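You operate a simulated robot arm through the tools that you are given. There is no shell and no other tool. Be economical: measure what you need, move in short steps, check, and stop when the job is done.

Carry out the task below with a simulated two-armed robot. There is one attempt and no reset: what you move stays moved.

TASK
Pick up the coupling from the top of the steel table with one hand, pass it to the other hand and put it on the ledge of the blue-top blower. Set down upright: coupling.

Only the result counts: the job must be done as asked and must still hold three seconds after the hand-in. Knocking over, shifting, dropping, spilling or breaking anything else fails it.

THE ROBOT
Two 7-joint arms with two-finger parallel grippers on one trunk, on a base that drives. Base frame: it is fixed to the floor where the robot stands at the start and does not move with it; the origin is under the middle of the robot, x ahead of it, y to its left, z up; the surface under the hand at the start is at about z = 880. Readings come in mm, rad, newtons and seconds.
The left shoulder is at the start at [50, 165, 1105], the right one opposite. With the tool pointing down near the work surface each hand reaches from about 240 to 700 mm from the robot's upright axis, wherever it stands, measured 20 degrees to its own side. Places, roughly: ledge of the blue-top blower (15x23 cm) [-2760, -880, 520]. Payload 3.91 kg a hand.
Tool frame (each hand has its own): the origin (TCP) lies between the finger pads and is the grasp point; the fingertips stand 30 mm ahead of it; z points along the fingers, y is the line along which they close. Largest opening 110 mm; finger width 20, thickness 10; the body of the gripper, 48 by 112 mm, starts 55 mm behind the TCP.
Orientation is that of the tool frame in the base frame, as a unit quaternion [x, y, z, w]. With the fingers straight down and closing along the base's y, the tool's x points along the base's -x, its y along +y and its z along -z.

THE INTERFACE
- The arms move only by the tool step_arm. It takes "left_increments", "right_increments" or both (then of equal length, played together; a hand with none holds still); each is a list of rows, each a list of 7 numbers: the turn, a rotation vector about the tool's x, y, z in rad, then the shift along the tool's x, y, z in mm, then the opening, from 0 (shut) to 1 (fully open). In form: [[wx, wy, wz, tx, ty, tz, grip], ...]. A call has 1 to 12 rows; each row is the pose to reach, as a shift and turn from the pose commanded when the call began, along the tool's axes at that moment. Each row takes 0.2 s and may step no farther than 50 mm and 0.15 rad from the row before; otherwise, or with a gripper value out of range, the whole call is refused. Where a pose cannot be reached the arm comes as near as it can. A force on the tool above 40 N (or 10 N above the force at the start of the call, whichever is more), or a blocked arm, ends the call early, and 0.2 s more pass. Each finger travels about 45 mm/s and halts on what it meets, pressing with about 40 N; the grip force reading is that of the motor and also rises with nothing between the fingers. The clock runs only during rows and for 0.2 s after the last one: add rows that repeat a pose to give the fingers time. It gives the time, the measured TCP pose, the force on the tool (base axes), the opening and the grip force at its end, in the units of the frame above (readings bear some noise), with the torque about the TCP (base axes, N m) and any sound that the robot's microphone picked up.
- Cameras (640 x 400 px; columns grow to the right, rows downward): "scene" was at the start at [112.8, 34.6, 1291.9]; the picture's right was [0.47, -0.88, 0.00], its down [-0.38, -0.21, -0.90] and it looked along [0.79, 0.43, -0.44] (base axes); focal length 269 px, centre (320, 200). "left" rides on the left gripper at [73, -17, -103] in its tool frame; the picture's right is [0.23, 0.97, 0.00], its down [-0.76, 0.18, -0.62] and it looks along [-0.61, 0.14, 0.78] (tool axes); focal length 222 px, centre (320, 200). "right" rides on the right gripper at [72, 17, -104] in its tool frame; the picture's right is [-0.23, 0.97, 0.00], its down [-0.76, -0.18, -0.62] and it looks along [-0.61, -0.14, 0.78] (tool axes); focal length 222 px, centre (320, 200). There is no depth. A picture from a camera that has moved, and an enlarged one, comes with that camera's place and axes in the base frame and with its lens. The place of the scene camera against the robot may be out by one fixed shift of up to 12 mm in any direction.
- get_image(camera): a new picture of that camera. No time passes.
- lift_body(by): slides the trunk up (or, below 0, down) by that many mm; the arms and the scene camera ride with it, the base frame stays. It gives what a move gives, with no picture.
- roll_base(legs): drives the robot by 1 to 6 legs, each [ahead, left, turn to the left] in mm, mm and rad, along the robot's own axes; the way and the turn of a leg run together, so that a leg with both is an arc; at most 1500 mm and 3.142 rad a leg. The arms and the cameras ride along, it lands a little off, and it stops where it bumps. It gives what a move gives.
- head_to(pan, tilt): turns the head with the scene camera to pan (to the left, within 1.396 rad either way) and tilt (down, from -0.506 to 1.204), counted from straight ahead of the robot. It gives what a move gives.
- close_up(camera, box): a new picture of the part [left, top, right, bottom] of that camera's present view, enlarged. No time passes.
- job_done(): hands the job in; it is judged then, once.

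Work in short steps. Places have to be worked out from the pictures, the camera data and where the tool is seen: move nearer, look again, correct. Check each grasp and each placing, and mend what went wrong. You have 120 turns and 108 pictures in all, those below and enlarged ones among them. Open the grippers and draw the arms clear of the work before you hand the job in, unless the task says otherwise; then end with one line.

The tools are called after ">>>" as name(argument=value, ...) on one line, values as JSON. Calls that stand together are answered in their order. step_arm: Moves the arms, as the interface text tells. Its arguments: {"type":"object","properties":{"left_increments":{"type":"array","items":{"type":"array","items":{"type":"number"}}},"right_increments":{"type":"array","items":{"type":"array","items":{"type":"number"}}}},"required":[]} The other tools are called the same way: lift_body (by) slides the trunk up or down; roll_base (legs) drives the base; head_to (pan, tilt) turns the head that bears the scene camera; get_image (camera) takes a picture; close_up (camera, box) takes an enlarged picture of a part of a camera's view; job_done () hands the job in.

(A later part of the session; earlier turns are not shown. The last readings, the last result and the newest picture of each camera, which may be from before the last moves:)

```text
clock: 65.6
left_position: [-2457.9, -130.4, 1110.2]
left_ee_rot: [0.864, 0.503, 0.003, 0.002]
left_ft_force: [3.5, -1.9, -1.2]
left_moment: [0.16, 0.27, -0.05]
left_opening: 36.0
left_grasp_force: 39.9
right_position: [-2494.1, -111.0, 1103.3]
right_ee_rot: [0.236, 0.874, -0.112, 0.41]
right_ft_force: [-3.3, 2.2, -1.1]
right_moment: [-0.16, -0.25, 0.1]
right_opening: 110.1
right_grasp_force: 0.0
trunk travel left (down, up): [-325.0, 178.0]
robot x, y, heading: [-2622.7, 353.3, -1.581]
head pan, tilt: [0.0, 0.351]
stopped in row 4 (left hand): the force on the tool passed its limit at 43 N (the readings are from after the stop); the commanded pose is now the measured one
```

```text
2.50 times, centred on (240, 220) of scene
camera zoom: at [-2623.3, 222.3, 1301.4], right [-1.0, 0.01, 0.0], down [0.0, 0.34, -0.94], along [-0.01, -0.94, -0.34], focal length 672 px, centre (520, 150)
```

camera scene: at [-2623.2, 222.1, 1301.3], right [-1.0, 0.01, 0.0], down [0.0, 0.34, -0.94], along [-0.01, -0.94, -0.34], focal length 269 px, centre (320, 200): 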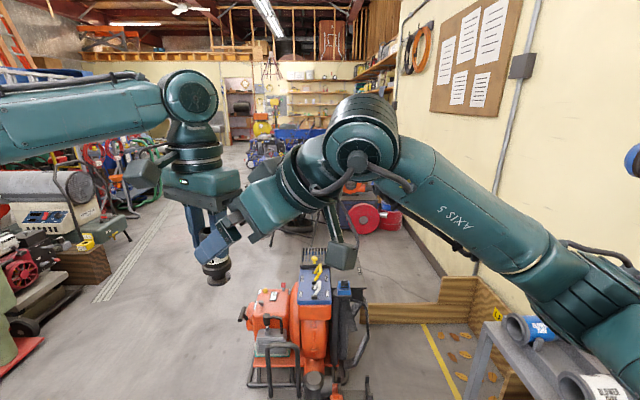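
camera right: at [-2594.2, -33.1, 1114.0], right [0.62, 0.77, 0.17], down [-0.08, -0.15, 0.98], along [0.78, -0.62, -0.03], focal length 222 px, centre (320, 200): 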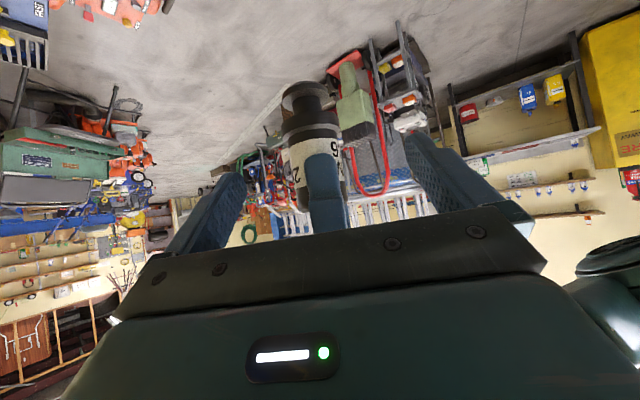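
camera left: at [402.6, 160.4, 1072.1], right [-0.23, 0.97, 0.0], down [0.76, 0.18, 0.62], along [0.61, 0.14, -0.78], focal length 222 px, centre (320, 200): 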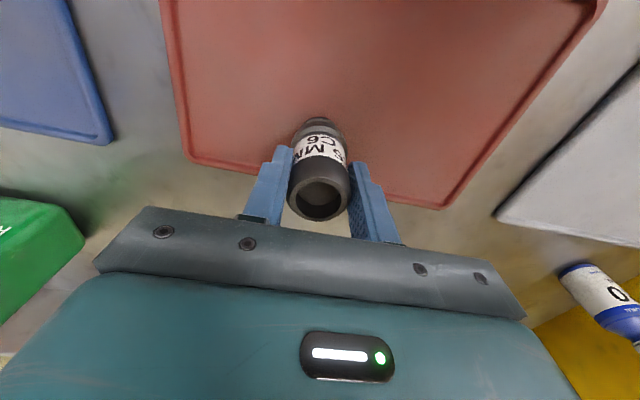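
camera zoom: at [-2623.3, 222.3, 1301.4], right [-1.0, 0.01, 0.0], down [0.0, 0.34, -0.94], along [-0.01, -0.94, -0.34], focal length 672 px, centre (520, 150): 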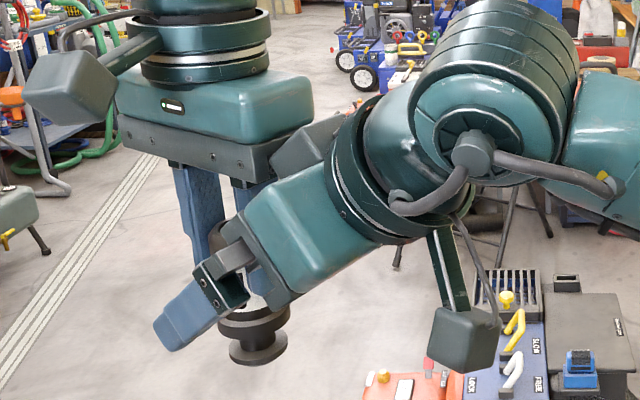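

The hands touched about 42 mm short of the grasp. The moments put the contact about 80 mm above the left TCP, against the left gripper body. I'll zoom in to see which parts meet.

>>> close_up(camera="scene", box=[180, 140, 290, 240])

>>> get_image(camera="left")

```text
4.00 times, centred on (235, 190) of scene
camera zoom: at [-2623.3, 222.3, 1301.4], right [-1.0, 0.01, 0.0], down [0.0, 0.34, -0.94], along [-0.01, -0.94, -0.34], focal length 1076 px, centre (660, 240)
```

zoom: 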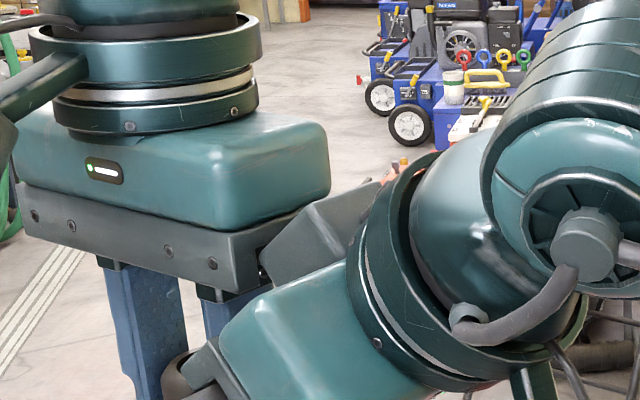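

```text
75 pictures are left
camera left: at [-2439.8, -59.8, 1213.4], right [0.96, -0.28, 0.01], down [-0.23, -0.75, 0.62], along [-0.17, -0.6, -0.78], focal length 222 px, centre (320, 200)
```

left: 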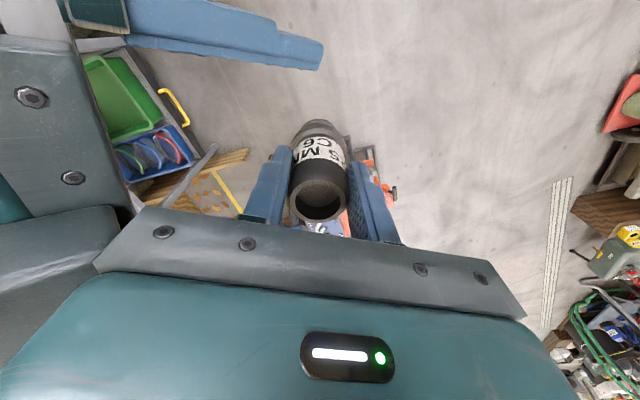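

The contact is a grey box on the upper side of the right gripper, under the left beam. A flatter approach, 15° below horizontal, will clear it. I'll back the right hand off and re-tilt it at a new pre-grasp position.

>>> step_arm(right_increments=[[0, 0, 0, 0, 0, -25, 1], [0, 0, 0, 0, 0, -50, 1], [0, -0.14, 0, 15, 0.5, -60, 1], [0, -0.28, 0, 32, 1, -56, 1], [0, -0.42, 0, 47, 1.5, -50, 1], [0, -0.436, 0, 48.6, 1.5, -49.6, 1], [0, -0.436, 0, 48.6, 1.5, -49.6, 1]])

>>> get_image(camera="right")

>>> get_image(camera="scene")

```text
clock: 67.2
left_position: [-2459.4, -130.9, 1110.5]
left_ee_rot: [0.864, 0.503, 0.003, 0.002]
left_ft_force: [0.1, -0.2, -1.0]
left_moment: [0.03, 0.0, 0.01]
left_opening: 36.0
left_grasp_force: 40.3
right_position: [-2551.9, -76.9, 1099.2]
right_ee_rot: [0.207, 0.764, -0.161, 0.59]
right_ft_force: [-0.4, 0.5, -0.5]
right_moment: [-0.03, -0.02, 0.01]
right_opening: 109.9
right_grasp_force: 0.0
trunk travel left (down, up): [-325.0, 178.0]
robot x, y, heading: [-2624.5, 353.9, -1.579]
head pan, tilt: [0.0, 0.351]
```

```text
74 pictures are left
camera right: at [-2647.1, -1.8, 1055.0], right [0.54, 0.81, 0.22], down [-0.44, 0.06, 0.89], along [0.71, -0.58, 0.39], focal length 222 px, centre (320, 200)
```

right: 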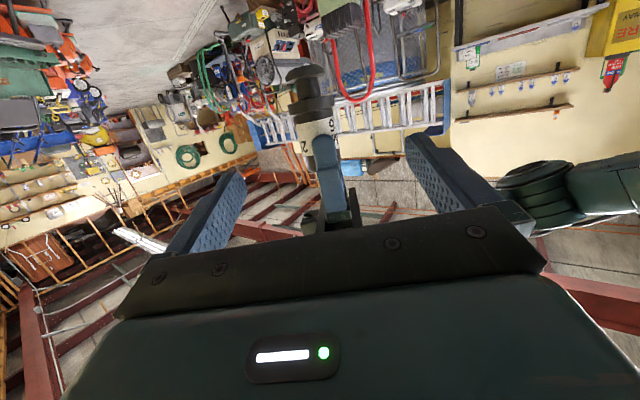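

```text
73 pictures are left
camera scene: at [-2623.0, 222.1, 1301.3], right [-1.0, 0.01, 0.0], down [0.0, 0.34, -0.94], along [-0.01, -0.94, -0.34], focal length 269 px, centre (320, 200)
```

scene: 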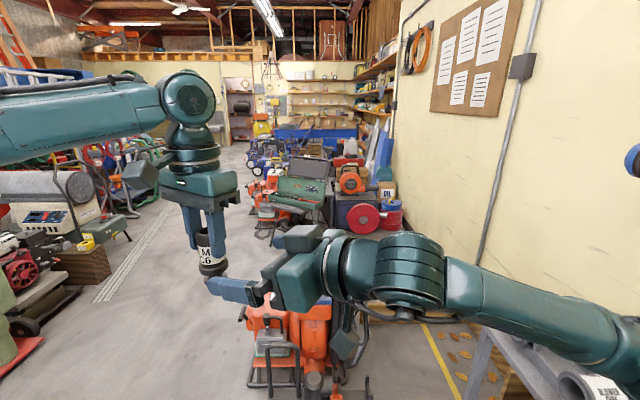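

The pre-grasp pose is good. I'll advance along the approach to 97 mm, pausing part way with small rows; the force limit protects the hands.

>>> step_arm(right_increments=[[0, 0, 0, 0.5, 0, 25, 1], [0, 0, 0, 1, 0.1, 50, 1], [0, 0, 0, 1.6, 0.2, 70, 1], [0, 0, 0, 1.6, 0.2, 70, 1]])

>>> close_up(camera="scene", box=[150, 140, 350, 320])

>>> get_image(camera="right")

```text
clock: 68.2
left_position: [-2458.6, -131.4, 1111.3]
left_ee_rot: [0.864, 0.503, 0.003, 0.003]
left_ft_force: [0.0, 0.4, -0.9]
left_moment: [-0.02, 0.04, -0.01]
left_opening: 36.0
left_grasp_force: 39.8
right_position: [-2495.1, -108.2, 1078.9]
right_ee_rot: [0.206, 0.764, -0.16, 0.59]
right_ft_force: [0.2, -0.1, 0.3]
right_moment: [0.02, -0.03, -0.01]
right_opening: 110.0
right_grasp_force: 0.0
trunk travel left (down, up): [-325.0, 178.0]
robot x, y, heading: [-2623.4, 357.7, -1.581]
head pan, tilt: [0.0, 0.351]
```

```text
2.22 times, centred on (250, 230) of scene
camera zoom: at [-2623.1, 222.1, 1301.3], right [-1.0, 0.01, 0.0], down [0.0, 0.34, -0.94], along [-0.01, -0.94, -0.34], focal length 598 px, centre (476, 133)
```

zoom: 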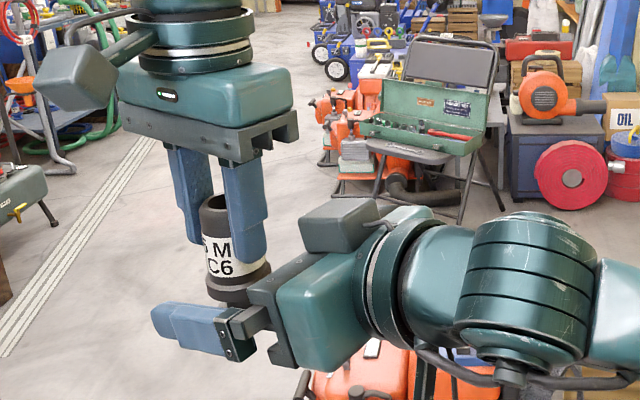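

```text
71 pictures are left
camera right: at [-2589.1, -33.4, 1034.3], right [0.54, 0.81, 0.22], down [-0.44, 0.06, 0.89], along [0.71, -0.58, 0.39], focal length 222 px, centre (320, 200)
```

right: 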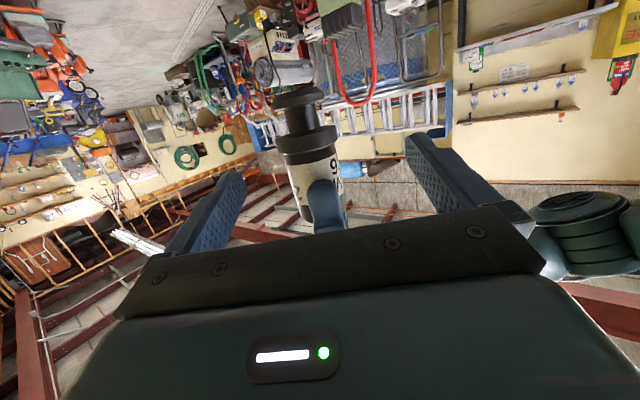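

There's clear space below the left beam. I'll advance the last 28 mm without closing yet.

>>> step_arm(right_increments=[[0, 0, 0, 0, -0.8, 14, 1], [0, 0, 0, -0.5, -1.5, 28, 1], [0, 0, 0, -0.5, -1.5, 28, 1]])

>>> close_up(camera="scene", box=[150, 140, 350, 320])

>>> get_image(camera="right")

>>> get_image(camera="left")

```text
clock: 69.0
left_position: [-2459.9, -131.0, 1111.1]
left_ee_rot: [0.864, 0.503, 0.004, 0.002]
left_ft_force: [0.2, 0.3, -1.0]
left_moment: [0.0, -0.03, -0.03]
left_opening: 36.1
left_grasp_force: 40.5
right_position: [-2473.2, -123.9, 1070.4]
right_ee_rot: [0.206, 0.765, -0.16, 0.589]
right_ft_force: [0.9, -0.3, -0.3]
right_moment: [0.06, -0.01, -0.03]
right_opening: 110.2
right_grasp_force: 0.1
trunk travel left (down, up): [-325.0, 178.0]
robot x, y, heading: [-2623.0, 350.2, -1.586]
head pan, tilt: [0.0, 0.351]
```

```text
2.22 times, centred on (250, 230) of scene
camera zoom: at [-2623.1, 222.1, 1301.3], right [-1.0, 0.01, 0.0], down [0.0, 0.34, -0.94], along [-0.01, -0.94, -0.34], focal length 598 px, centre (476, 133)
```

zoom: 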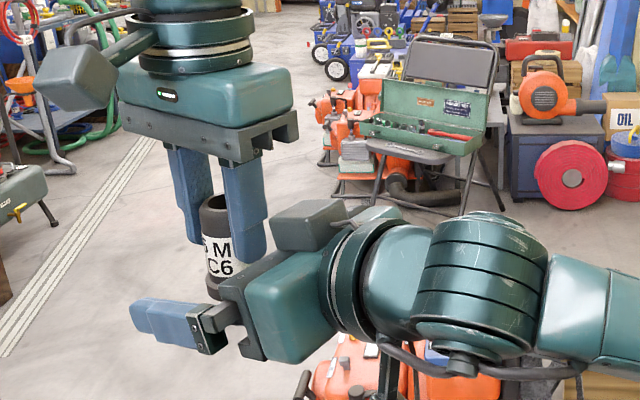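

```text
69 pictures are left
camera right: at [-2567.1, -48.0, 1026.8], right [0.54, 0.81, 0.22], down [-0.44, 0.05, 0.9], along [0.71, -0.58, 0.39], focal length 222 px, centre (320, 200)
```

right: 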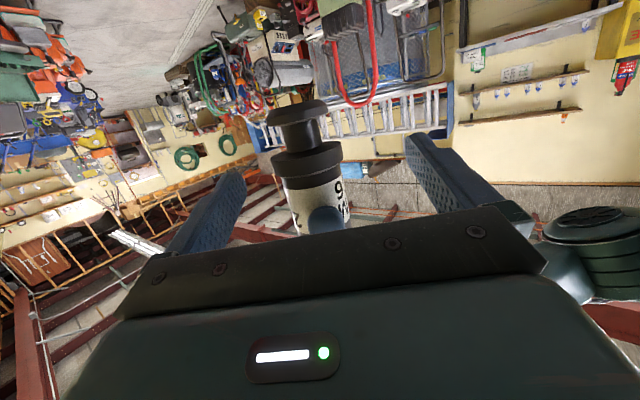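

```text
68 pictures are left
camera left: at [-2439.9, -59.7, 1213.4], right [0.96, -0.28, 0.01], down [-0.23, -0.75, 0.62], along [-0.17, -0.6, -0.78], focal length 222 px, centre (320, 200)
```

left: 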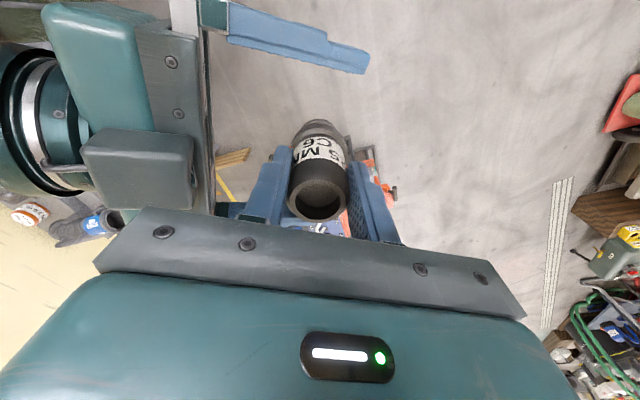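

The left grip is unaffected. I'll enlarge the right camera view to check centring and the flange height before closing.

>>> close_up(camera="right", box=[240, 90, 400, 240])

```text
2.67 times, centred on (320, 165) of right
camera zoom: at [-2567.1, -48.0, 1026.8], right [0.54, 0.81, 0.22], down [-0.44, 0.05, 0.9], along [0.71, -0.58, 0.39], focal length 592 px, centre (320, 293)
```

zoom: 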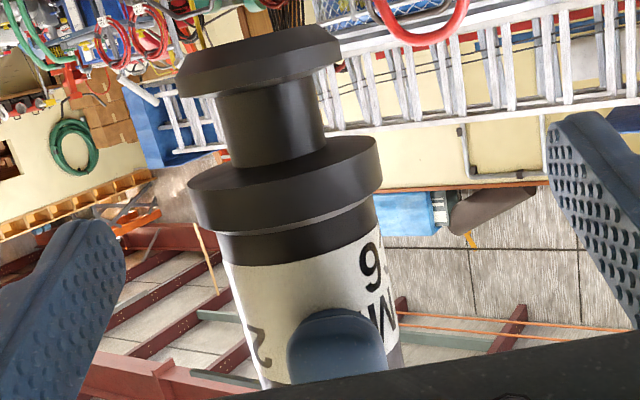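

The label starts about 42 mm above the base, so the pads would be partly on the flange and about 4 mm off-centre. I'll flatten the tilt by 10° for clearance, shift 4 mm sideways and raise 10 mm onto the plain cylinder.

>>> step_arm(right_increments=[[0, -0.09, 0, 0, -2, -1, 1], [0, -0.175, 0, 0, -3.7, -1.9, 1], [0, -0.175, 0, -5, -3.7, -1.9, 1], [0, -0.175, 0, -9.6, -3.7, -1.9, 1], [0, -0.175, 0, -9.6, -3.7, -1.9, 1]])

>>> close_up(camera="right", box=[240, 90, 400, 240])

>>> close_up(camera="scene", box=[150, 140, 350, 320])

```text
clock: 70.2
left_position: [-2458.7, -131.3, 1110.6]
left_ee_rot: [0.864, 0.503, 0.004, 0.002]
left_ft_force: [0.8, 0.0, -1.5]
left_moment: [0.02, -0.01, -0.02]
left_opening: 36.0
left_grasp_force: 40.4
right_position: [-2473.9, -128.7, 1082.0]
right_ee_rot: [0.192, 0.709, -0.178, 0.655]
right_ft_force: [-0.4, -0.5, 0.1]
right_moment: [0.03, 0.01, 0.02]
right_opening: 109.9
right_grasp_force: 0.0
trunk travel left (down, up): [-325.0, 178.0]
robot x, y, heading: [-2624.7, 355.6, -1.581]
head pan, tilt: [0.0, 0.351]
```

```text
2.67 times, centred on (320, 165) of right
camera zoom: at [-2558.8, -58.5, 1017.4], right [0.51, 0.83, 0.22], down [-0.57, 0.13, 0.81], along [0.64, -0.54, 0.54], focal length 592 px, centre (320, 293)
```

zoom: 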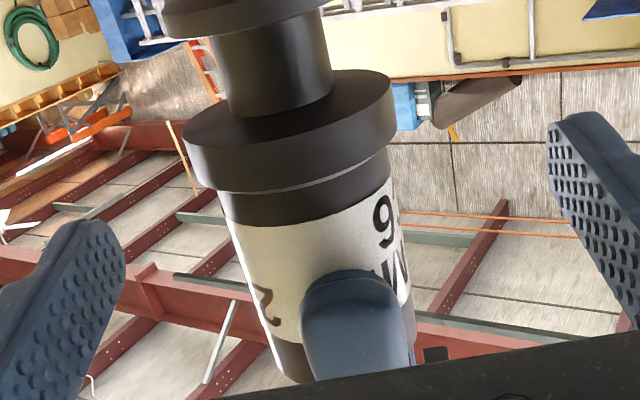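

```text
2.22 times, centred on (250, 230) of scene
camera zoom: at [-2623.0, 222.1, 1301.3], right [-1.0, 0.01, 0.0], down [0.0, 0.34, -0.94], along [-0.01, -0.94, -0.34], focal length 598 px, centre (476, 133)
```

zoom: 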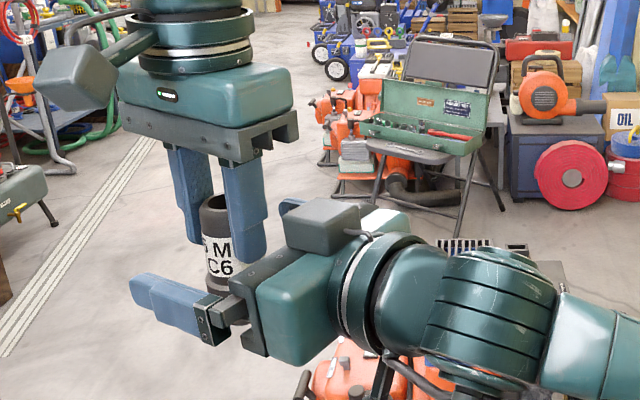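

Now the pads line up with the label zone, centred to about 1 mm. I'll close the right hand.

>>> step_arm(right_increments=[[0, 0, 0, -1, -1, 0, 1], [0, 0, 0, -1, -1, 0, 0], [0, 0, 0, -1, -1, 0, 0], [0, 0, 0, -1, -1, 0, 0], [0, 0, 0, -1, -1, 0, 0], [0, 0, 0, -1, -1, 0, 0], [0, 0, 0, -1, -1, 0, 0], [0, 0, 0, -1, -1, 0, 0]])

>>> close_up(camera="right", box=[240, 90, 400, 240])

>>> close_up(camera="scene", box=[150, 140, 350, 320])

```text
clock: 72.0
left_position: [-2459.0, -132.1, 1110.0]
left_ee_rot: [0.864, 0.503, 0.003, 0.003]
left_ft_force: [-0.4, -0.9, -1.0]
left_moment: [-0.15, 0.12, -0.05]
left_opening: 36.0
left_grasp_force: 40.0
right_position: [-2472.5, -128.4, 1083.7]
right_ee_rot: [0.192, 0.71, -0.178, 0.654]
right_ft_force: [0.3, 1.0, -0.3]
right_moment: [0.12, -0.11, 0.06]
right_opening: 36.0
right_grasp_force: 39.7
trunk travel left (down, up): [-325.0, 178.0]
robot x, y, heading: [-2623.3, 352.0, -1.581]
head pan, tilt: [0.0, 0.351]
```

```text
2.67 times, centred on (320, 165) of right
camera zoom: at [-2559.4, -59.2, 1019.0], right [0.51, 0.83, 0.23], down [-0.57, 0.13, 0.81], along [0.64, -0.54, 0.54], focal length 592 px, centre (320, 293)
```

zoom: 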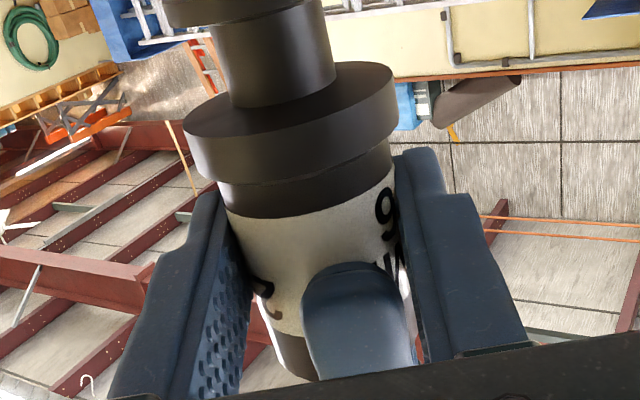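

```text
2.22 times, centred on (250, 230) of scene
camera zoom: at [-2623.0, 222.1, 1301.3], right [-1.0, 0.01, 0.0], down [0.0, 0.34, -0.94], along [-0.01, -0.94, -0.34], focal length 598 px, centre (476, 133)
```

zoom: 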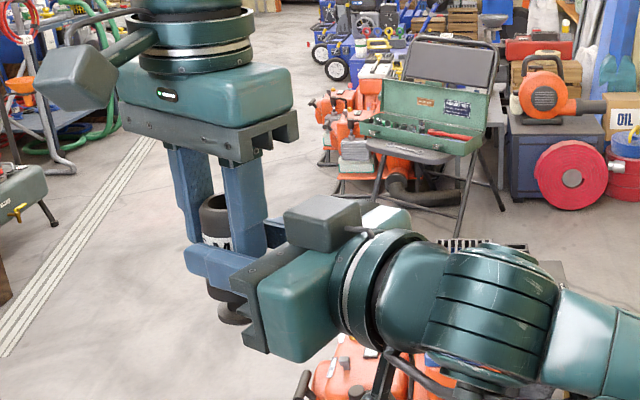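

Both hands hold it with low forces. I'll open the left fingers only halfway, so they don't hit the right palm, then raise the left hand straight up.

>>> step_arm(left_increments=[[0, 0, 0, 0, 0, 0, 0.5], [0, 0, 0, 0, 0, 0, 0.5], [0, 0, 0, 0, 0, 0, 0.5], [0, 0, 0, 0, 0, 0, 0.5], [0, 0, 0, 0, 0, -15, 0.5], [0, 0, 0, 0, 0, -35, 0.5], [0, 0, 0, 0, 0, -60, 0.5], [0, 0, 0, 0, 0, -90, 0.5], [0, 0, 0, 0, 0, -120, 0.5], [0, 0, 0, 0, 0, -120, 0.5]])

>>> get_image(camera="scene")

>>> get_image(camera="left")

```text
clock: 74.2
left_position: [-2433.3, -107.2, 1213.1]
left_ee_rot: [0.864, 0.504, 0.003, 0.002]
left_ft_force: [-0.4, 0.0, -0.7]
left_moment: [-0.01, 0.0, 0.0]
left_opening: 55.0
left_grasp_force: 0.1
left hand out of reach, approached as far as the arm can: row 6, 7, 8, 9, 10
right_position: [-2472.6, -129.9, 1082.3]
right_ee_rot: [0.191, 0.71, -0.177, 0.654]
right_ft_force: [0.1, -0.1, 0.3]
right_moment: [0.03, 0.03, 0.03]
right_opening: 36.1
right_grasp_force: 39.8
trunk travel left (down, up): [-325.0, 178.0]
robot x, y, heading: [-2621.8, 354.7, -1.579]
head pan, tilt: [0.0, 0.351]
```

```text
62 pictures are left
camera scene: at [-2623.0, 221.7, 1301.3], right [-1.0, 0.01, 0.0], down [0.0, 0.34, -0.94], along [-0.01, -0.94, -0.34], focal length 269 px, centre (320, 200)
```

scene: 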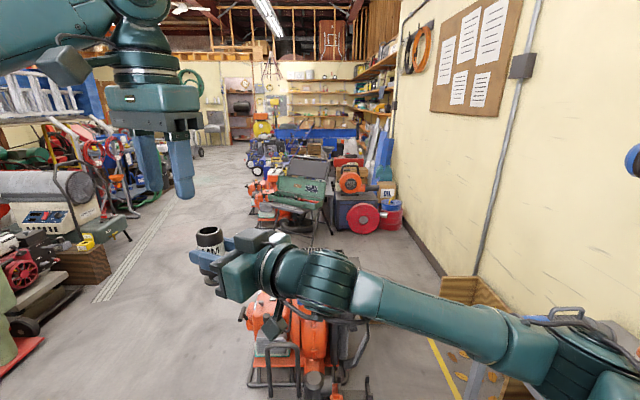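

```text
61 pictures are left
camera left: at [-2413.6, -35.8, 1315.8], right [0.96, -0.28, 0.01], down [-0.23, -0.75, 0.62], along [-0.17, -0.6, -0.78], focal length 222 px, centre (320, 200)
```

left: 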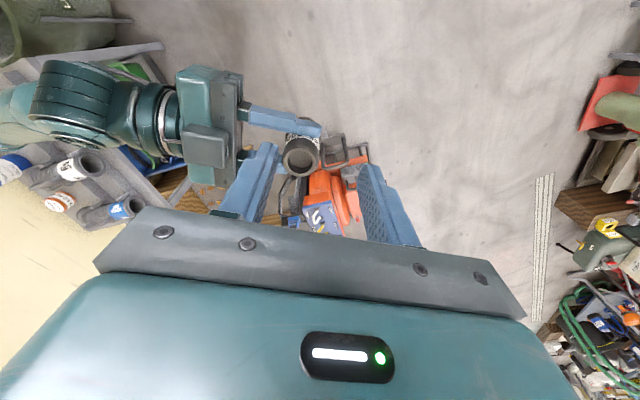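

The handover worked: the right hand holds the coupling upright and the left is empty. I'll tuck the left hand back and drive slowly ahead towards the blower, keeping the coupling high.

>>> step_arm(left_increments=[[0, 0, 0, 36, 12, 0, 0.5], [0, 0, 0, 72, 24, 0, 0.5], [0, 0, 0, 108, 36, 0, 0.5], [0, 0, 0, 145, 47, 0, 0.5], [0, 0, 0, 182, 58, 0, 0.5], [0, 0, 0, 182, 58, 0, 0.5]])

>>> roll_base(legs=[[400, 0, 0]])

>>> head_to(pan=0, tilt=0.9)

>>> get_image(camera="scene")

>>> get_image(camera="left")

```text
clock: 75.6
left_position: [-2294.1, 22.3, 1214.0]
left_ee_rot: [0.864, 0.504, 0.003, 0.001]
left_ft_force: [-1.0, -0.1, 0.5]
left_moment: [0.01, -0.01, 0.0]
left_opening: 54.9
left_grasp_force: 0.0
right_position: [-2473.8, -130.1, 1083.1]
right_ee_rot: [0.191, 0.709, -0.177, 0.655]
right_ft_force: [-0.3, 1.0, 0.6]
right_moment: [-0.03, 0.02, 0.02]
right_opening: 35.7
right_grasp_force: 40.2
trunk travel left (down, up): [-325.0, 178.0]
robot x, y, heading: [-2625.8, 351.8, -1.578]
head pan, tilt: [0.0, 0.351]
```

```text
clock: 78.0
left_position: [-2300.2, -368.7, 1212.9]
left_ee_rot: [0.865, 0.502, 0.004, 0.002]
left_ft_force: [-0.4, -0.5, -0.2]
left_moment: [0.02, 0.01, 0.01]
left_opening: 55.3
left_grasp_force: 0.0
right_position: [-2479.7, -518.4, 1082.6]
right_ee_rot: [0.193, 0.71, -0.179, 0.653]
right_ft_force: [0.2, -0.2, 1.0]
right_moment: [-0.02, 0.04, 0.03]
right_opening: 35.9
right_grasp_force: 39.8
trunk travel left (down, up): [-325.0, 178.0]
robot x, y, heading: [-2626.4, -37.9, -1.587]
head pan, tilt: [0.0, 0.351]
```

```text
clock: 79.0
left_position: [-2301.3, -366.9, 1213.0]
left_ee_rot: [0.865, 0.501, 0.003, 0.002]
left_ft_force: [-0.5, 0.1, 0.8]
left_moment: [-0.02, -0.02, -0.03]
left_opening: 54.9
left_grasp_force: 0.1
right_position: [-2480.1, -517.7, 1083.1]
right_ee_rot: [0.192, 0.709, -0.179, 0.654]
right_ft_force: [-0.2, 0.4, 0.3]
right_moment: [0.03, 0.04, -0.01]
right_opening: 35.7
right_grasp_force: 40.2
trunk travel left (down, up): [-325.0, 178.0]
robot x, y, heading: [-2626.9, -35.9, -1.582]
head pan, tilt: [0.0, 0.901]
```

```text
60 pictures are left
camera scene: at [-2628.3, -148.4, 1253.8], right [-1.0, 0.01, 0.0], down [0.01, 0.78, -0.62], along [-0.01, -0.62, -0.78], focal length 269 px, centre (320, 200)
```

scene: 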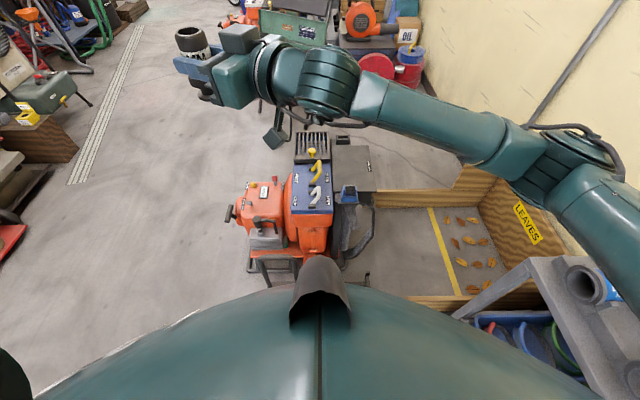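

```text
59 pictures are left
camera left: at [-2281.3, -295.8, 1316.1], right [0.96, -0.29, 0.01], down [-0.23, -0.75, 0.62], along [-0.17, -0.6, -0.78], focal length 222 px, centre (320, 200)
```

left: 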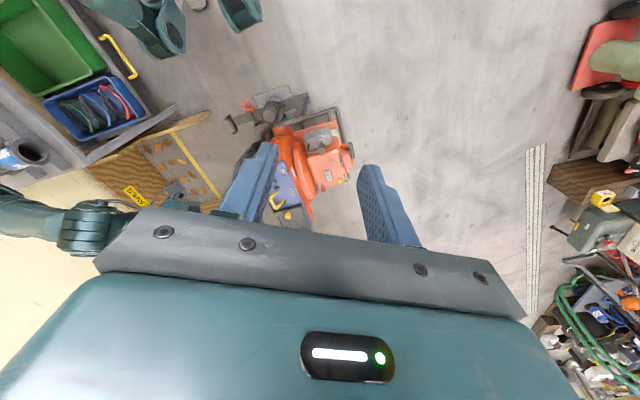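

The overhead left view shows the base's front reaching about 190 mm ahead of its centre, and the pump stand starts near y = −520. I can go 180 mm further.

>>> roll_base(legs=[[180, 0, 0]])

>>> get_image(camera="left")

```text
clock: 80.5
left_position: [-2305.0, -538.1, 1212.9]
left_ee_rot: [0.866, 0.5, 0.003, 0.002]
left_ft_force: [-1.1, -0.6, -0.1]
left_moment: [0.01, -0.02, 0.01]
left_opening: 55.0
left_grasp_force: 0.0
right_position: [-2485.5, -687.9, 1082.8]
right_ee_rot: [0.195, 0.709, -0.18, 0.653]
right_ft_force: [-0.6, -0.8, -0.7]
right_moment: [0.0, 0.01, -0.01]
right_opening: 35.9
right_grasp_force: 40.2
trunk travel left (down, up): [-325.0, 178.0]
robot x, y, heading: [-2634.1, -205.9, -1.59]
head pan, tilt: [0.0, 0.901]
```

```text
58 pictures are left
camera left: at [-2285.1, -467.4, 1316.0], right [0.96, -0.29, 0.01], down [-0.23, -0.75, 0.62], along [-0.18, -0.6, -0.78], focal length 222 px, centre (320, 200)
```

left: 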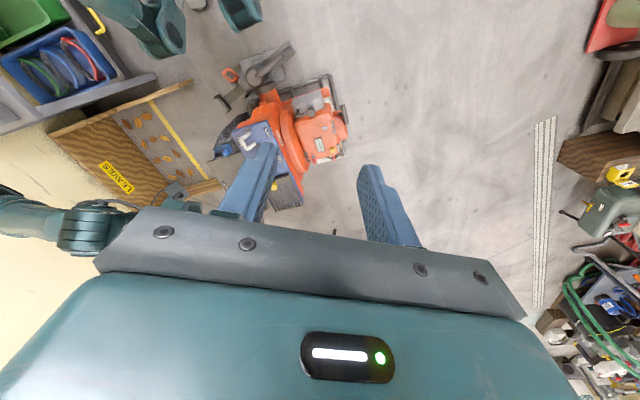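

There's still room ahead of the stand. I'll move the right hand, keeping it high, to above the ledge target in steps with orientation fixed.

>>> step_arm(right_increments=[[0, 0, 0, 1.3, -34, -15.5, 0], [0, 0, 0, 2.5, -67, -31, 0], [0, 0, 0, 3.8, -101, -46, 0], [0, 0, 0, 5, -135, -62, 0], [0, 0, 0, 6.3, -168, -77, 0], [0, 0, 0, 7.6, -202, -93, 0], [0, 0, 0, 8.8, -236, -108, 0], [0, 0, 0, 10, -270, -124, 0], [0, 0, 0, 11.3, -303, -140, 0], [0, 0, 0, 12.6, -337, -155, 0], [0, 0, 0, 12.6, -337, -155, 0]])

>>> get_image(camera="scene")

>>> get_image(camera="left")

```text
clock: 82.9
left_position: [-2304.8, -537.2, 1214.1]
left_ee_rot: [0.866, 0.499, 0.002, 0.003]
left_ft_force: [-0.2, 0.0, -0.2]
left_moment: [0.02, 0.01, -0.03]
left_opening: 54.9
left_grasp_force: 0.0
right_position: [-2790.7, -898.4, 1084.0]
right_ee_rot: [0.194, 0.709, -0.179, 0.653]
right_ft_force: [-0.3, -0.1, -1.1]
right_moment: [0.03, -0.01, 0.01]
right_opening: 35.9
right_grasp_force: 39.6
trunk travel left (down, up): [-325.0, 178.0]
robot x, y, heading: [-2630.3, -202.1, -1.591]
head pan, tilt: [0.0, 0.901]
```

```text
57 pictures are left
camera scene: at [-2631.5, -317.9, 1253.8], right [-1.0, 0.02, 0.0], down [0.01, 0.78, -0.62], along [-0.01, -0.62, -0.78], focal length 269 px, centre (320, 200)
```

scene: 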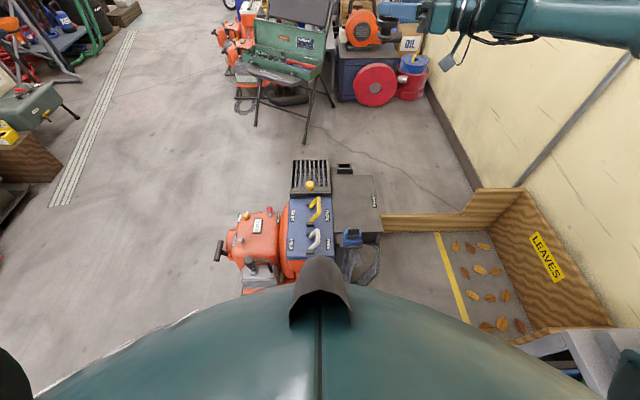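

```text
56 pictures are left
camera left: at [-2285.1, -466.6, 1316.2], right [0.96, -0.29, 0.01], down [-0.23, -0.75, 0.62], along [-0.18, -0.6, -0.78], focal length 222 px, centre (320, 200)
```

left: 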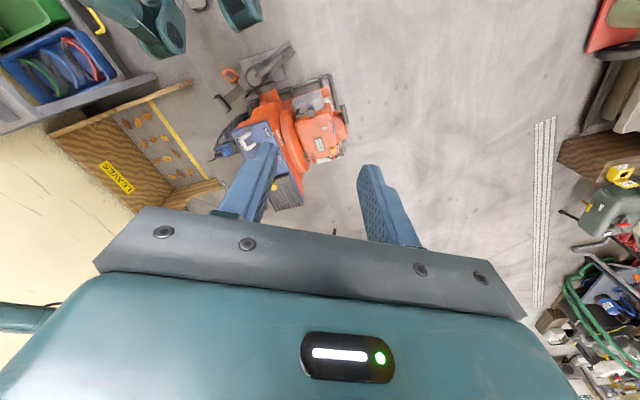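

The hand reached the target position. The ledge is now in clear view, so I'll zoom in to locate it precisely.

>>> close_up(camera="scene", box=[280, 145, 400, 265])

```text
3.33 times, centred on (340, 205) of scene
camera zoom: at [-2631.5, -317.9, 1253.8], right [-1.0, 0.02, 0.0], down [0.01, 0.78, -0.62], along [-0.01, -0.62, -0.78], focal length 896 px, centre (253, 183)
```

zoom: 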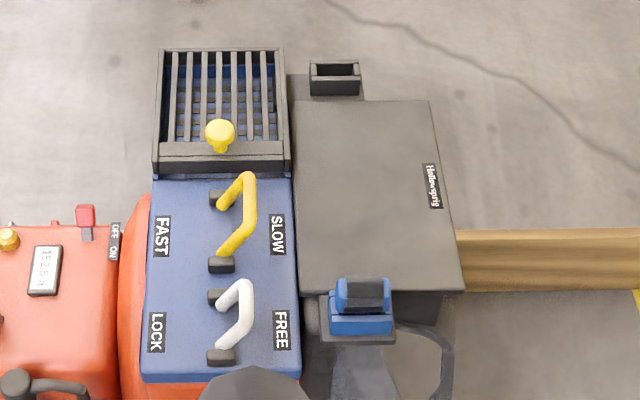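

The ledge's open area is confirmed. Before lowering the trunk I'll check the right elbow against the tube cart.

>>> head_to(pan=-0.9, tilt=0.7)

>>> get_image(camera="scene")

```text
clock: 84.1
left_position: [-2305.7, -536.8, 1215.1]
left_ee_rot: [0.866, 0.5, 0.002, 0.002]
left_ft_force: [0.7, -0.5, 1.4]
left_moment: [0.02, 0.01, 0.02]
left_opening: 55.2
left_grasp_force: 0.1
right_position: [-2790.6, -899.3, 1085.0]
right_ee_rot: [0.194, 0.708, -0.18, 0.654]
right_ft_force: [-0.1, 0.3, -1.2]
right_moment: [0.04, 0.02, -0.02]
right_opening: 35.8
right_grasp_force: 39.9
trunk travel left (down, up): [-325.0, 178.0]
robot x, y, heading: [-2636.2, -204.0, -1.588]
head pan, tilt: [-0.901, 0.7]
```

```text
54 pictures are left
camera scene: at [-2697.7, -294.1, 1269.9], right [-0.61, 0.79, 0.0], down [0.51, 0.39, -0.76], along [-0.61, -0.46, -0.64], focal length 269 px, centre (320, 200)
```

scene: 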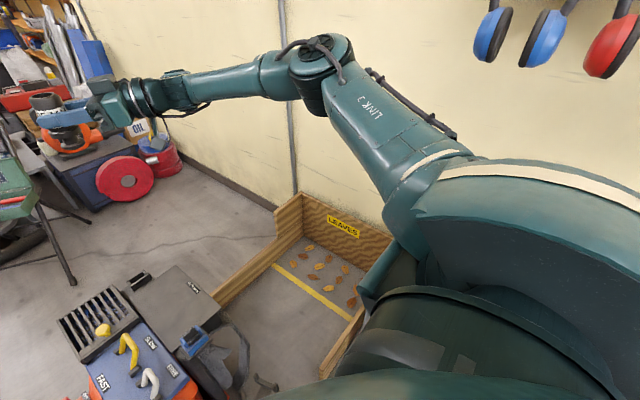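

The upper arm runs just past the cart's end. I'll lower the trunk in stages and check.

>>> lift_body(by=-170)

>>> get_image(camera="scene")

```text
clock: 86.0
left_position: [-2304.7, -538.4, 1043.9]
left_ee_rot: [0.866, 0.5, 0.003, 0.003]
left_ft_force: [-0.3, 0.3, -0.8]
left_moment: [-0.01, 0.01, 0.04]
left_opening: 55.0
left_grasp_force: 0.0
right_position: [-2789.5, -899.0, 914.5]
right_ee_rot: [0.195, 0.708, -0.181, 0.654]
right_ft_force: [0.2, -0.1, -0.9]
right_moment: [0.02, 0.03, -0.02]
right_opening: 35.9
right_grasp_force: 39.9
trunk travel left (down, up): [-155.0, 348.0]
robot x, y, heading: [-2632.0, -204.3, -1.584]
head pan, tilt: [-0.901, 0.7]
```

```text
53 pictures are left
camera scene: at [-2697.8, -294.0, 1100.0], right [-0.61, 0.8, 0.0], down [0.51, 0.39, -0.76], along [-0.61, -0.46, -0.64], focal length 269 px, centre (320, 200)
```

scene: 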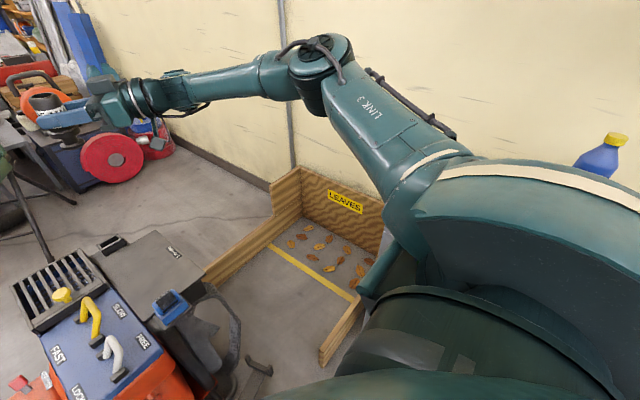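

Everything is still clear. I'll lower the remaining trunk travel, except for a small reserve.

>>> lift_body(by=-150)

>>> get_image(camera="scene")

```text
clock: 87.7
left_position: [-2304.5, -538.6, 893.9]
left_ee_rot: [0.866, 0.5, 0.002, 0.003]
left_ft_force: [0.6, 0.0, 0.1]
left_moment: [-0.01, 0.03, 0.01]
left_opening: 54.6
left_grasp_force: 0.0
right_position: [-2789.9, -899.5, 765.1]
right_ee_rot: [0.194, 0.709, -0.18, 0.654]
right_ft_force: [0.4, 0.0, -1.0]
right_moment: [0.02, 0.02, 0.0]
right_opening: 36.0
right_grasp_force: 40.2
trunk travel left (down, up): [-5.0, 498.0]
robot x, y, heading: [-2633.7, -208.2, -1.591]
head pan, tilt: [-0.901, 0.7]
```

```text
52 pictures are left
camera scene: at [-2697.7, -294.0, 950.0], right [-0.61, 0.8, 0.0], down [0.51, 0.39, -0.76], along [-0.61, -0.46, -0.64], focal length 269 px, centre (320, 200)
```

scene: 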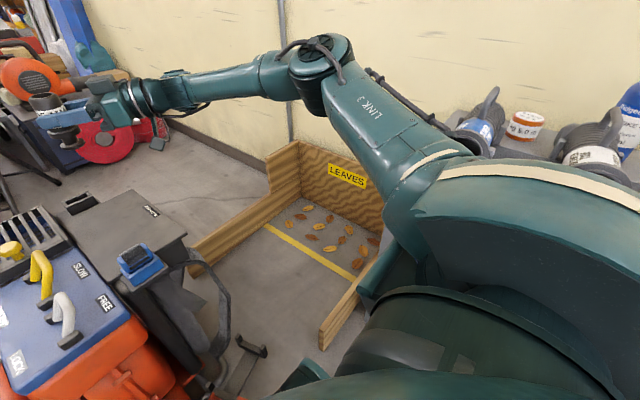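

Clearances look fine. I'll lower the right hand 145 mm with the arm and inspect the coupling over the ledge.

>>> step_arm(right_increments=[[0, 0, 0, 36, -2, -1, 0], [0, 0, 0, 72, -4, -1.5, 0], [0, 0, 0, 108, -6, -2, 0], [0, 0, 0, 145, -7.4, -2.6, 0], [0, 0, 0, 145, -7.4, -2.6, 0]])

>>> get_image(camera="scene")

>>> get_image(camera="right")

>>> get_image(camera="left")

```text
clock: 88.9
left_position: [-2304.1, -538.3, 893.0]
left_ee_rot: [0.866, 0.5, 0.004, 0.001]
left_ft_force: [-0.4, 0.4, -0.2]
left_moment: [-0.02, -0.02, 0.01]
left_opening: 55.0
left_grasp_force: 0.1
right_position: [-2802.4, -899.6, 623.3]
right_ee_rot: [0.194, 0.709, -0.18, 0.654]
right_ft_force: [0.5, 0.4, -1.7]
right_moment: [0.05, 0.0, 0.0]
right_opening: 35.6
right_grasp_force: 40.2
trunk travel left (down, up): [-5.0, 498.0]
robot x, y, heading: [-2631.9, -202.2, -1.593]
head pan, tilt: [-0.901, 0.7]
```

```text
51 pictures are left
camera scene: at [-2697.8, -294.1, 949.9], right [-0.61, 0.8, 0.0], down [0.51, 0.39, -0.76], along [-0.61, -0.46, -0.64], focal length 269 px, centre (320, 200)
```

scene: 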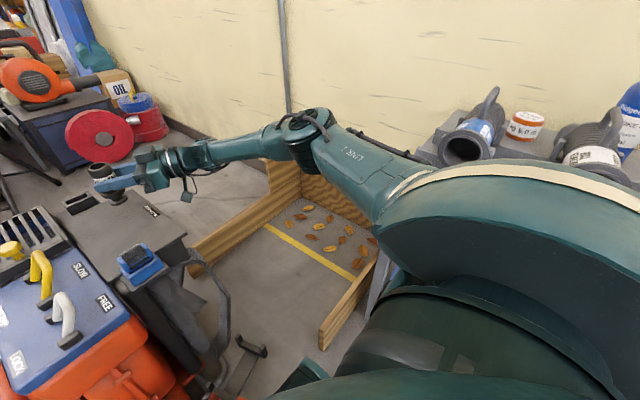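

```text
50 pictures are left
camera right: at [-2889.3, -829.7, 559.1], right [0.51, 0.83, 0.22], down [-0.57, 0.14, 0.81], along [0.64, -0.54, 0.54], focal length 222 px, centre (320, 200)
```

right: 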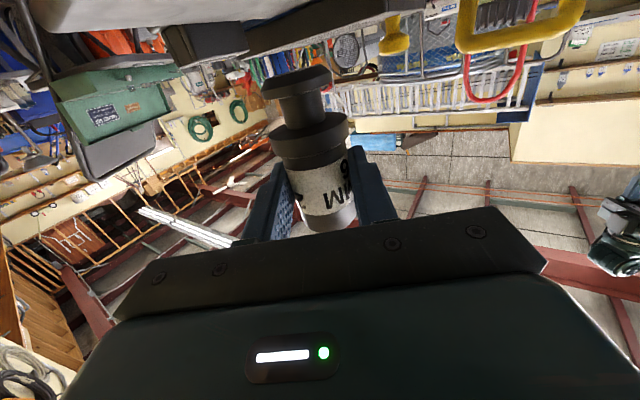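

```text
49 pictures are left
camera left: at [-2285.2, -466.8, 996.2], right [0.96, -0.29, 0.01], down [-0.23, -0.75, 0.62], along [-0.18, -0.6, -0.78], focal length 222 px, centre (320, 200)
```

left: 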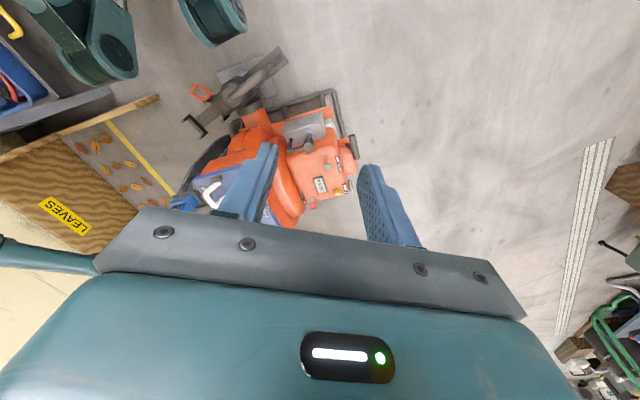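

The coupling is held upright just above the ledge. I'll aim the head at it to judge the gap.

>>> head_to(pan=-0.2, tilt=0.6)

>>> get_image(camera="scene")

>>> close_up(camera="right", box=[200, 0, 440, 150])

```text
clock: 90.0
left_position: [-2304.5, -538.7, 893.1]
left_ee_rot: [0.866, 0.5, 0.003, 0.003]
left_ft_force: [-0.5, 0.4, 0.8]
left_moment: [0.01, 0.0, -0.02]
left_opening: 55.1
left_grasp_force: 0.1
right_position: [-2803.8, -899.9, 623.8]
right_ee_rot: [0.194, 0.709, -0.18, 0.654]
right_ft_force: [1.2, -0.2, -1.0]
right_moment: [0.04, 0.01, 0.02]
right_opening: 35.9
right_grasp_force: 40.7
trunk travel left (down, up): [-5.0, 498.0]
robot x, y, heading: [-2631.1, -203.4, -1.591]
head pan, tilt: [-0.201, 0.6]
```

```text
48 pictures are left
camera scene: at [-2649.5, -328.8, 958.6], right [-0.98, 0.22, 0.0], down [0.12, 0.55, -0.82], along [-0.18, -0.81, -0.57], focal length 269 px, centre (320, 200)
```

scene: 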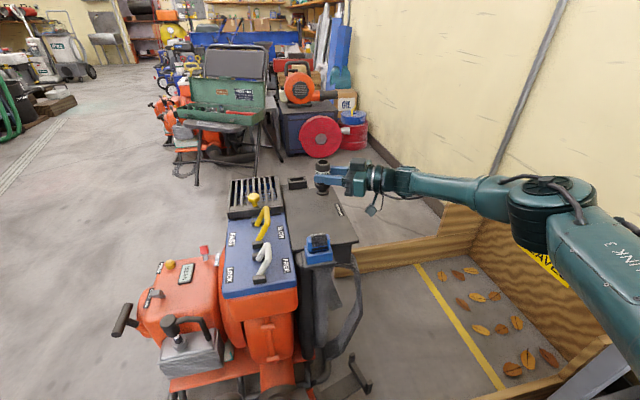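

```text
2.67 times, centred on (320, 75) of right
camera zoom: at [-2889.1, -829.6, 559.3], right [0.51, 0.83, 0.22], down [-0.57, 0.13, 0.81], along [0.64, -0.54, 0.54], focal length 592 px, centre (320, 533)
```

zoom: 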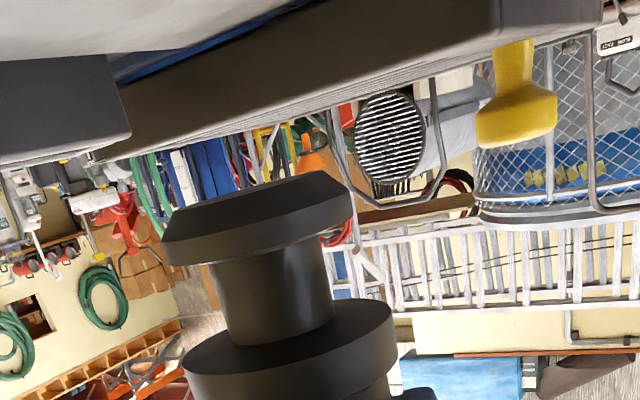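

The coupling's base is at z ≈ 570, so the gap is about 50 mm. I'll lower it 38 mm straight down and look.

>>> step_arm(right_increments=[[0, 0, 0, 13, 0, 1, 0], [0, 0, 0, 26, 0, 2, 0], [0, 0, 0, 38, 0, 3, 0], [0, 0, 0, 38, 0, 3, 0]])

>>> close_up(camera="scene", box=[230, 140, 410, 270])

>>> get_image(camera="right")

```text
clock: 91.0
left_position: [-2303.4, -537.3, 893.0]
left_ee_rot: [0.866, 0.5, 0.003, 0.003]
left_ft_force: [0.0, 0.6, 0.1]
left_moment: [0.0, -0.03, -0.01]
left_opening: 54.9
left_grasp_force: 0.0
right_position: [-2806.4, -898.8, 582.9]
right_ee_rot: [0.194, 0.708, -0.181, 0.654]
right_ft_force: [-0.1, 0.7, 5.7]
right_moment: [0.02, -0.01, 0.02]
right_opening: 35.8
right_grasp_force: 40.3
trunk travel left (down, up): [-5.0, 498.0]
robot x, y, heading: [-2636.0, -197.7, -1.589]
head pan, tilt: [-0.201, 0.6]
```

```text
3.08 times, centred on (320, 205) of scene
camera zoom: at [-2649.4, -328.4, 958.7], right [-0.98, 0.22, 0.0], down [0.12, 0.55, -0.83], along [-0.18, -0.81, -0.56], focal length 827 px, centre (320, 185)
```

zoom: 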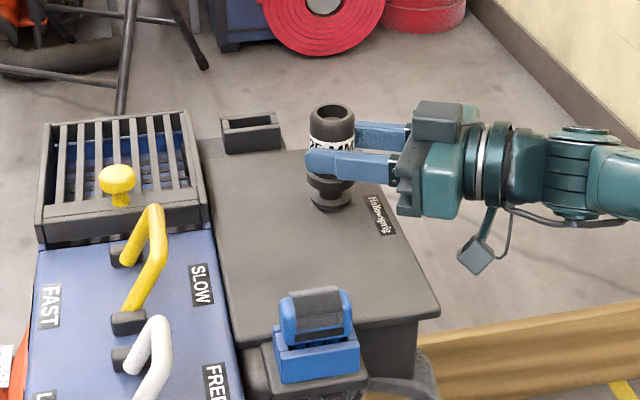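

```text
45 pictures are left
camera right: at [-2891.1, -827.8, 519.6], right [0.51, 0.83, 0.22], down [-0.57, 0.14, 0.81], along [0.64, -0.54, 0.54], focal length 222 px, centre (320, 200)
```

right: 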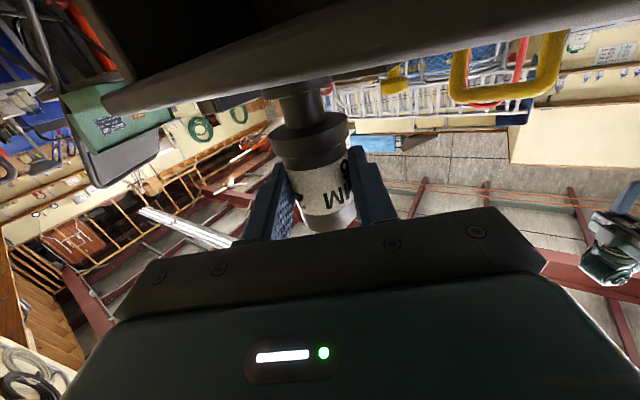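

The force reading, about 6.5 N upward, shows the coupling has touched down on the ledge. It is vertical and well inside the edges, so I'll open the right fingers slowly.

>>> step_arm(right_increments=[[0, 0, 0, 0, 0, 0, 0.36], [0, 0, 0, 0, 0, 0, 0.42], [0, 0, 0, 0, 0, 0, 0.5], [0, 0, 0, 0, 0, 0, 0.6], [0, 0, 0, 0, 0, 0, 0.7], [0, 0, 0, 0, 0, 0, 0.7]])

>>> close_up(camera="scene", box=[230, 140, 410, 270])

>>> get_image(camera="right")

```text
clock: 92.4
left_position: [-2304.9, -538.2, 892.8]
left_ee_rot: [0.866, 0.5, 0.003, 0.003]
left_ft_force: [-0.2, 0.6, -0.4]
left_moment: [-0.02, 0.0, 0.01]
left_opening: 54.9
left_grasp_force: 0.1
right_position: [-2805.8, -898.4, 583.7]
right_ee_rot: [0.194, 0.709, -0.18, 0.654]
right_ft_force: [0.4, -0.7, 0.8]
right_moment: [-0.01, 0.01, -0.02]
right_opening: 77.1
right_grasp_force: 0.0
trunk travel left (down, up): [-5.0, 498.0]
robot x, y, heading: [-2632.3, -200.9, -1.587]
head pan, tilt: [-0.201, 0.6]
```

```text
3.08 times, centred on (320, 205) of scene
camera zoom: at [-2649.4, -328.7, 958.6], right [-0.98, 0.22, 0.0], down [0.12, 0.55, -0.83], along [-0.18, -0.81, -0.56], focal length 827 px, centre (320, 185)
```

zoom: 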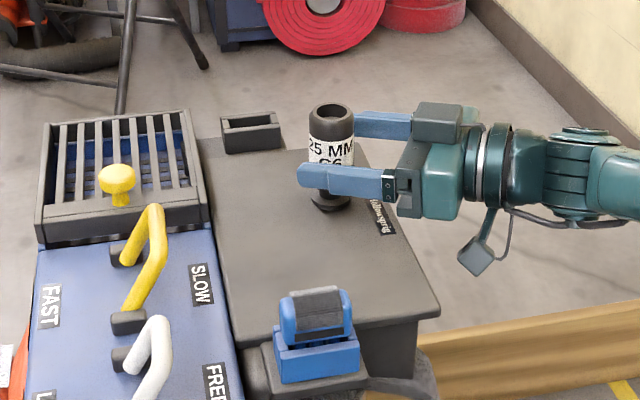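

```text
43 pictures are left
camera right: at [-2891.3, -827.4, 518.3], right [0.51, 0.83, 0.22], down [-0.57, 0.13, 0.81], along [0.64, -0.54, 0.54], focal length 222 px, centre (320, 200)
```

right: 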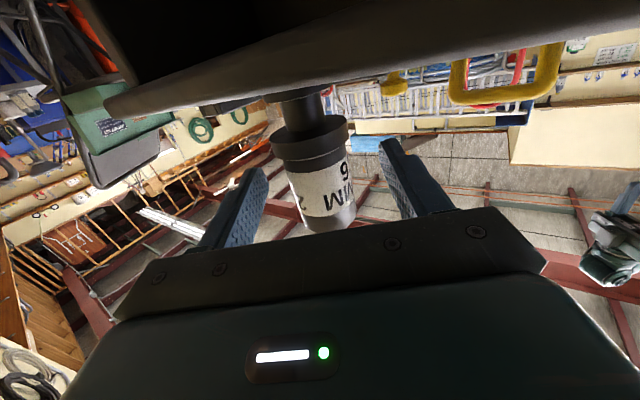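

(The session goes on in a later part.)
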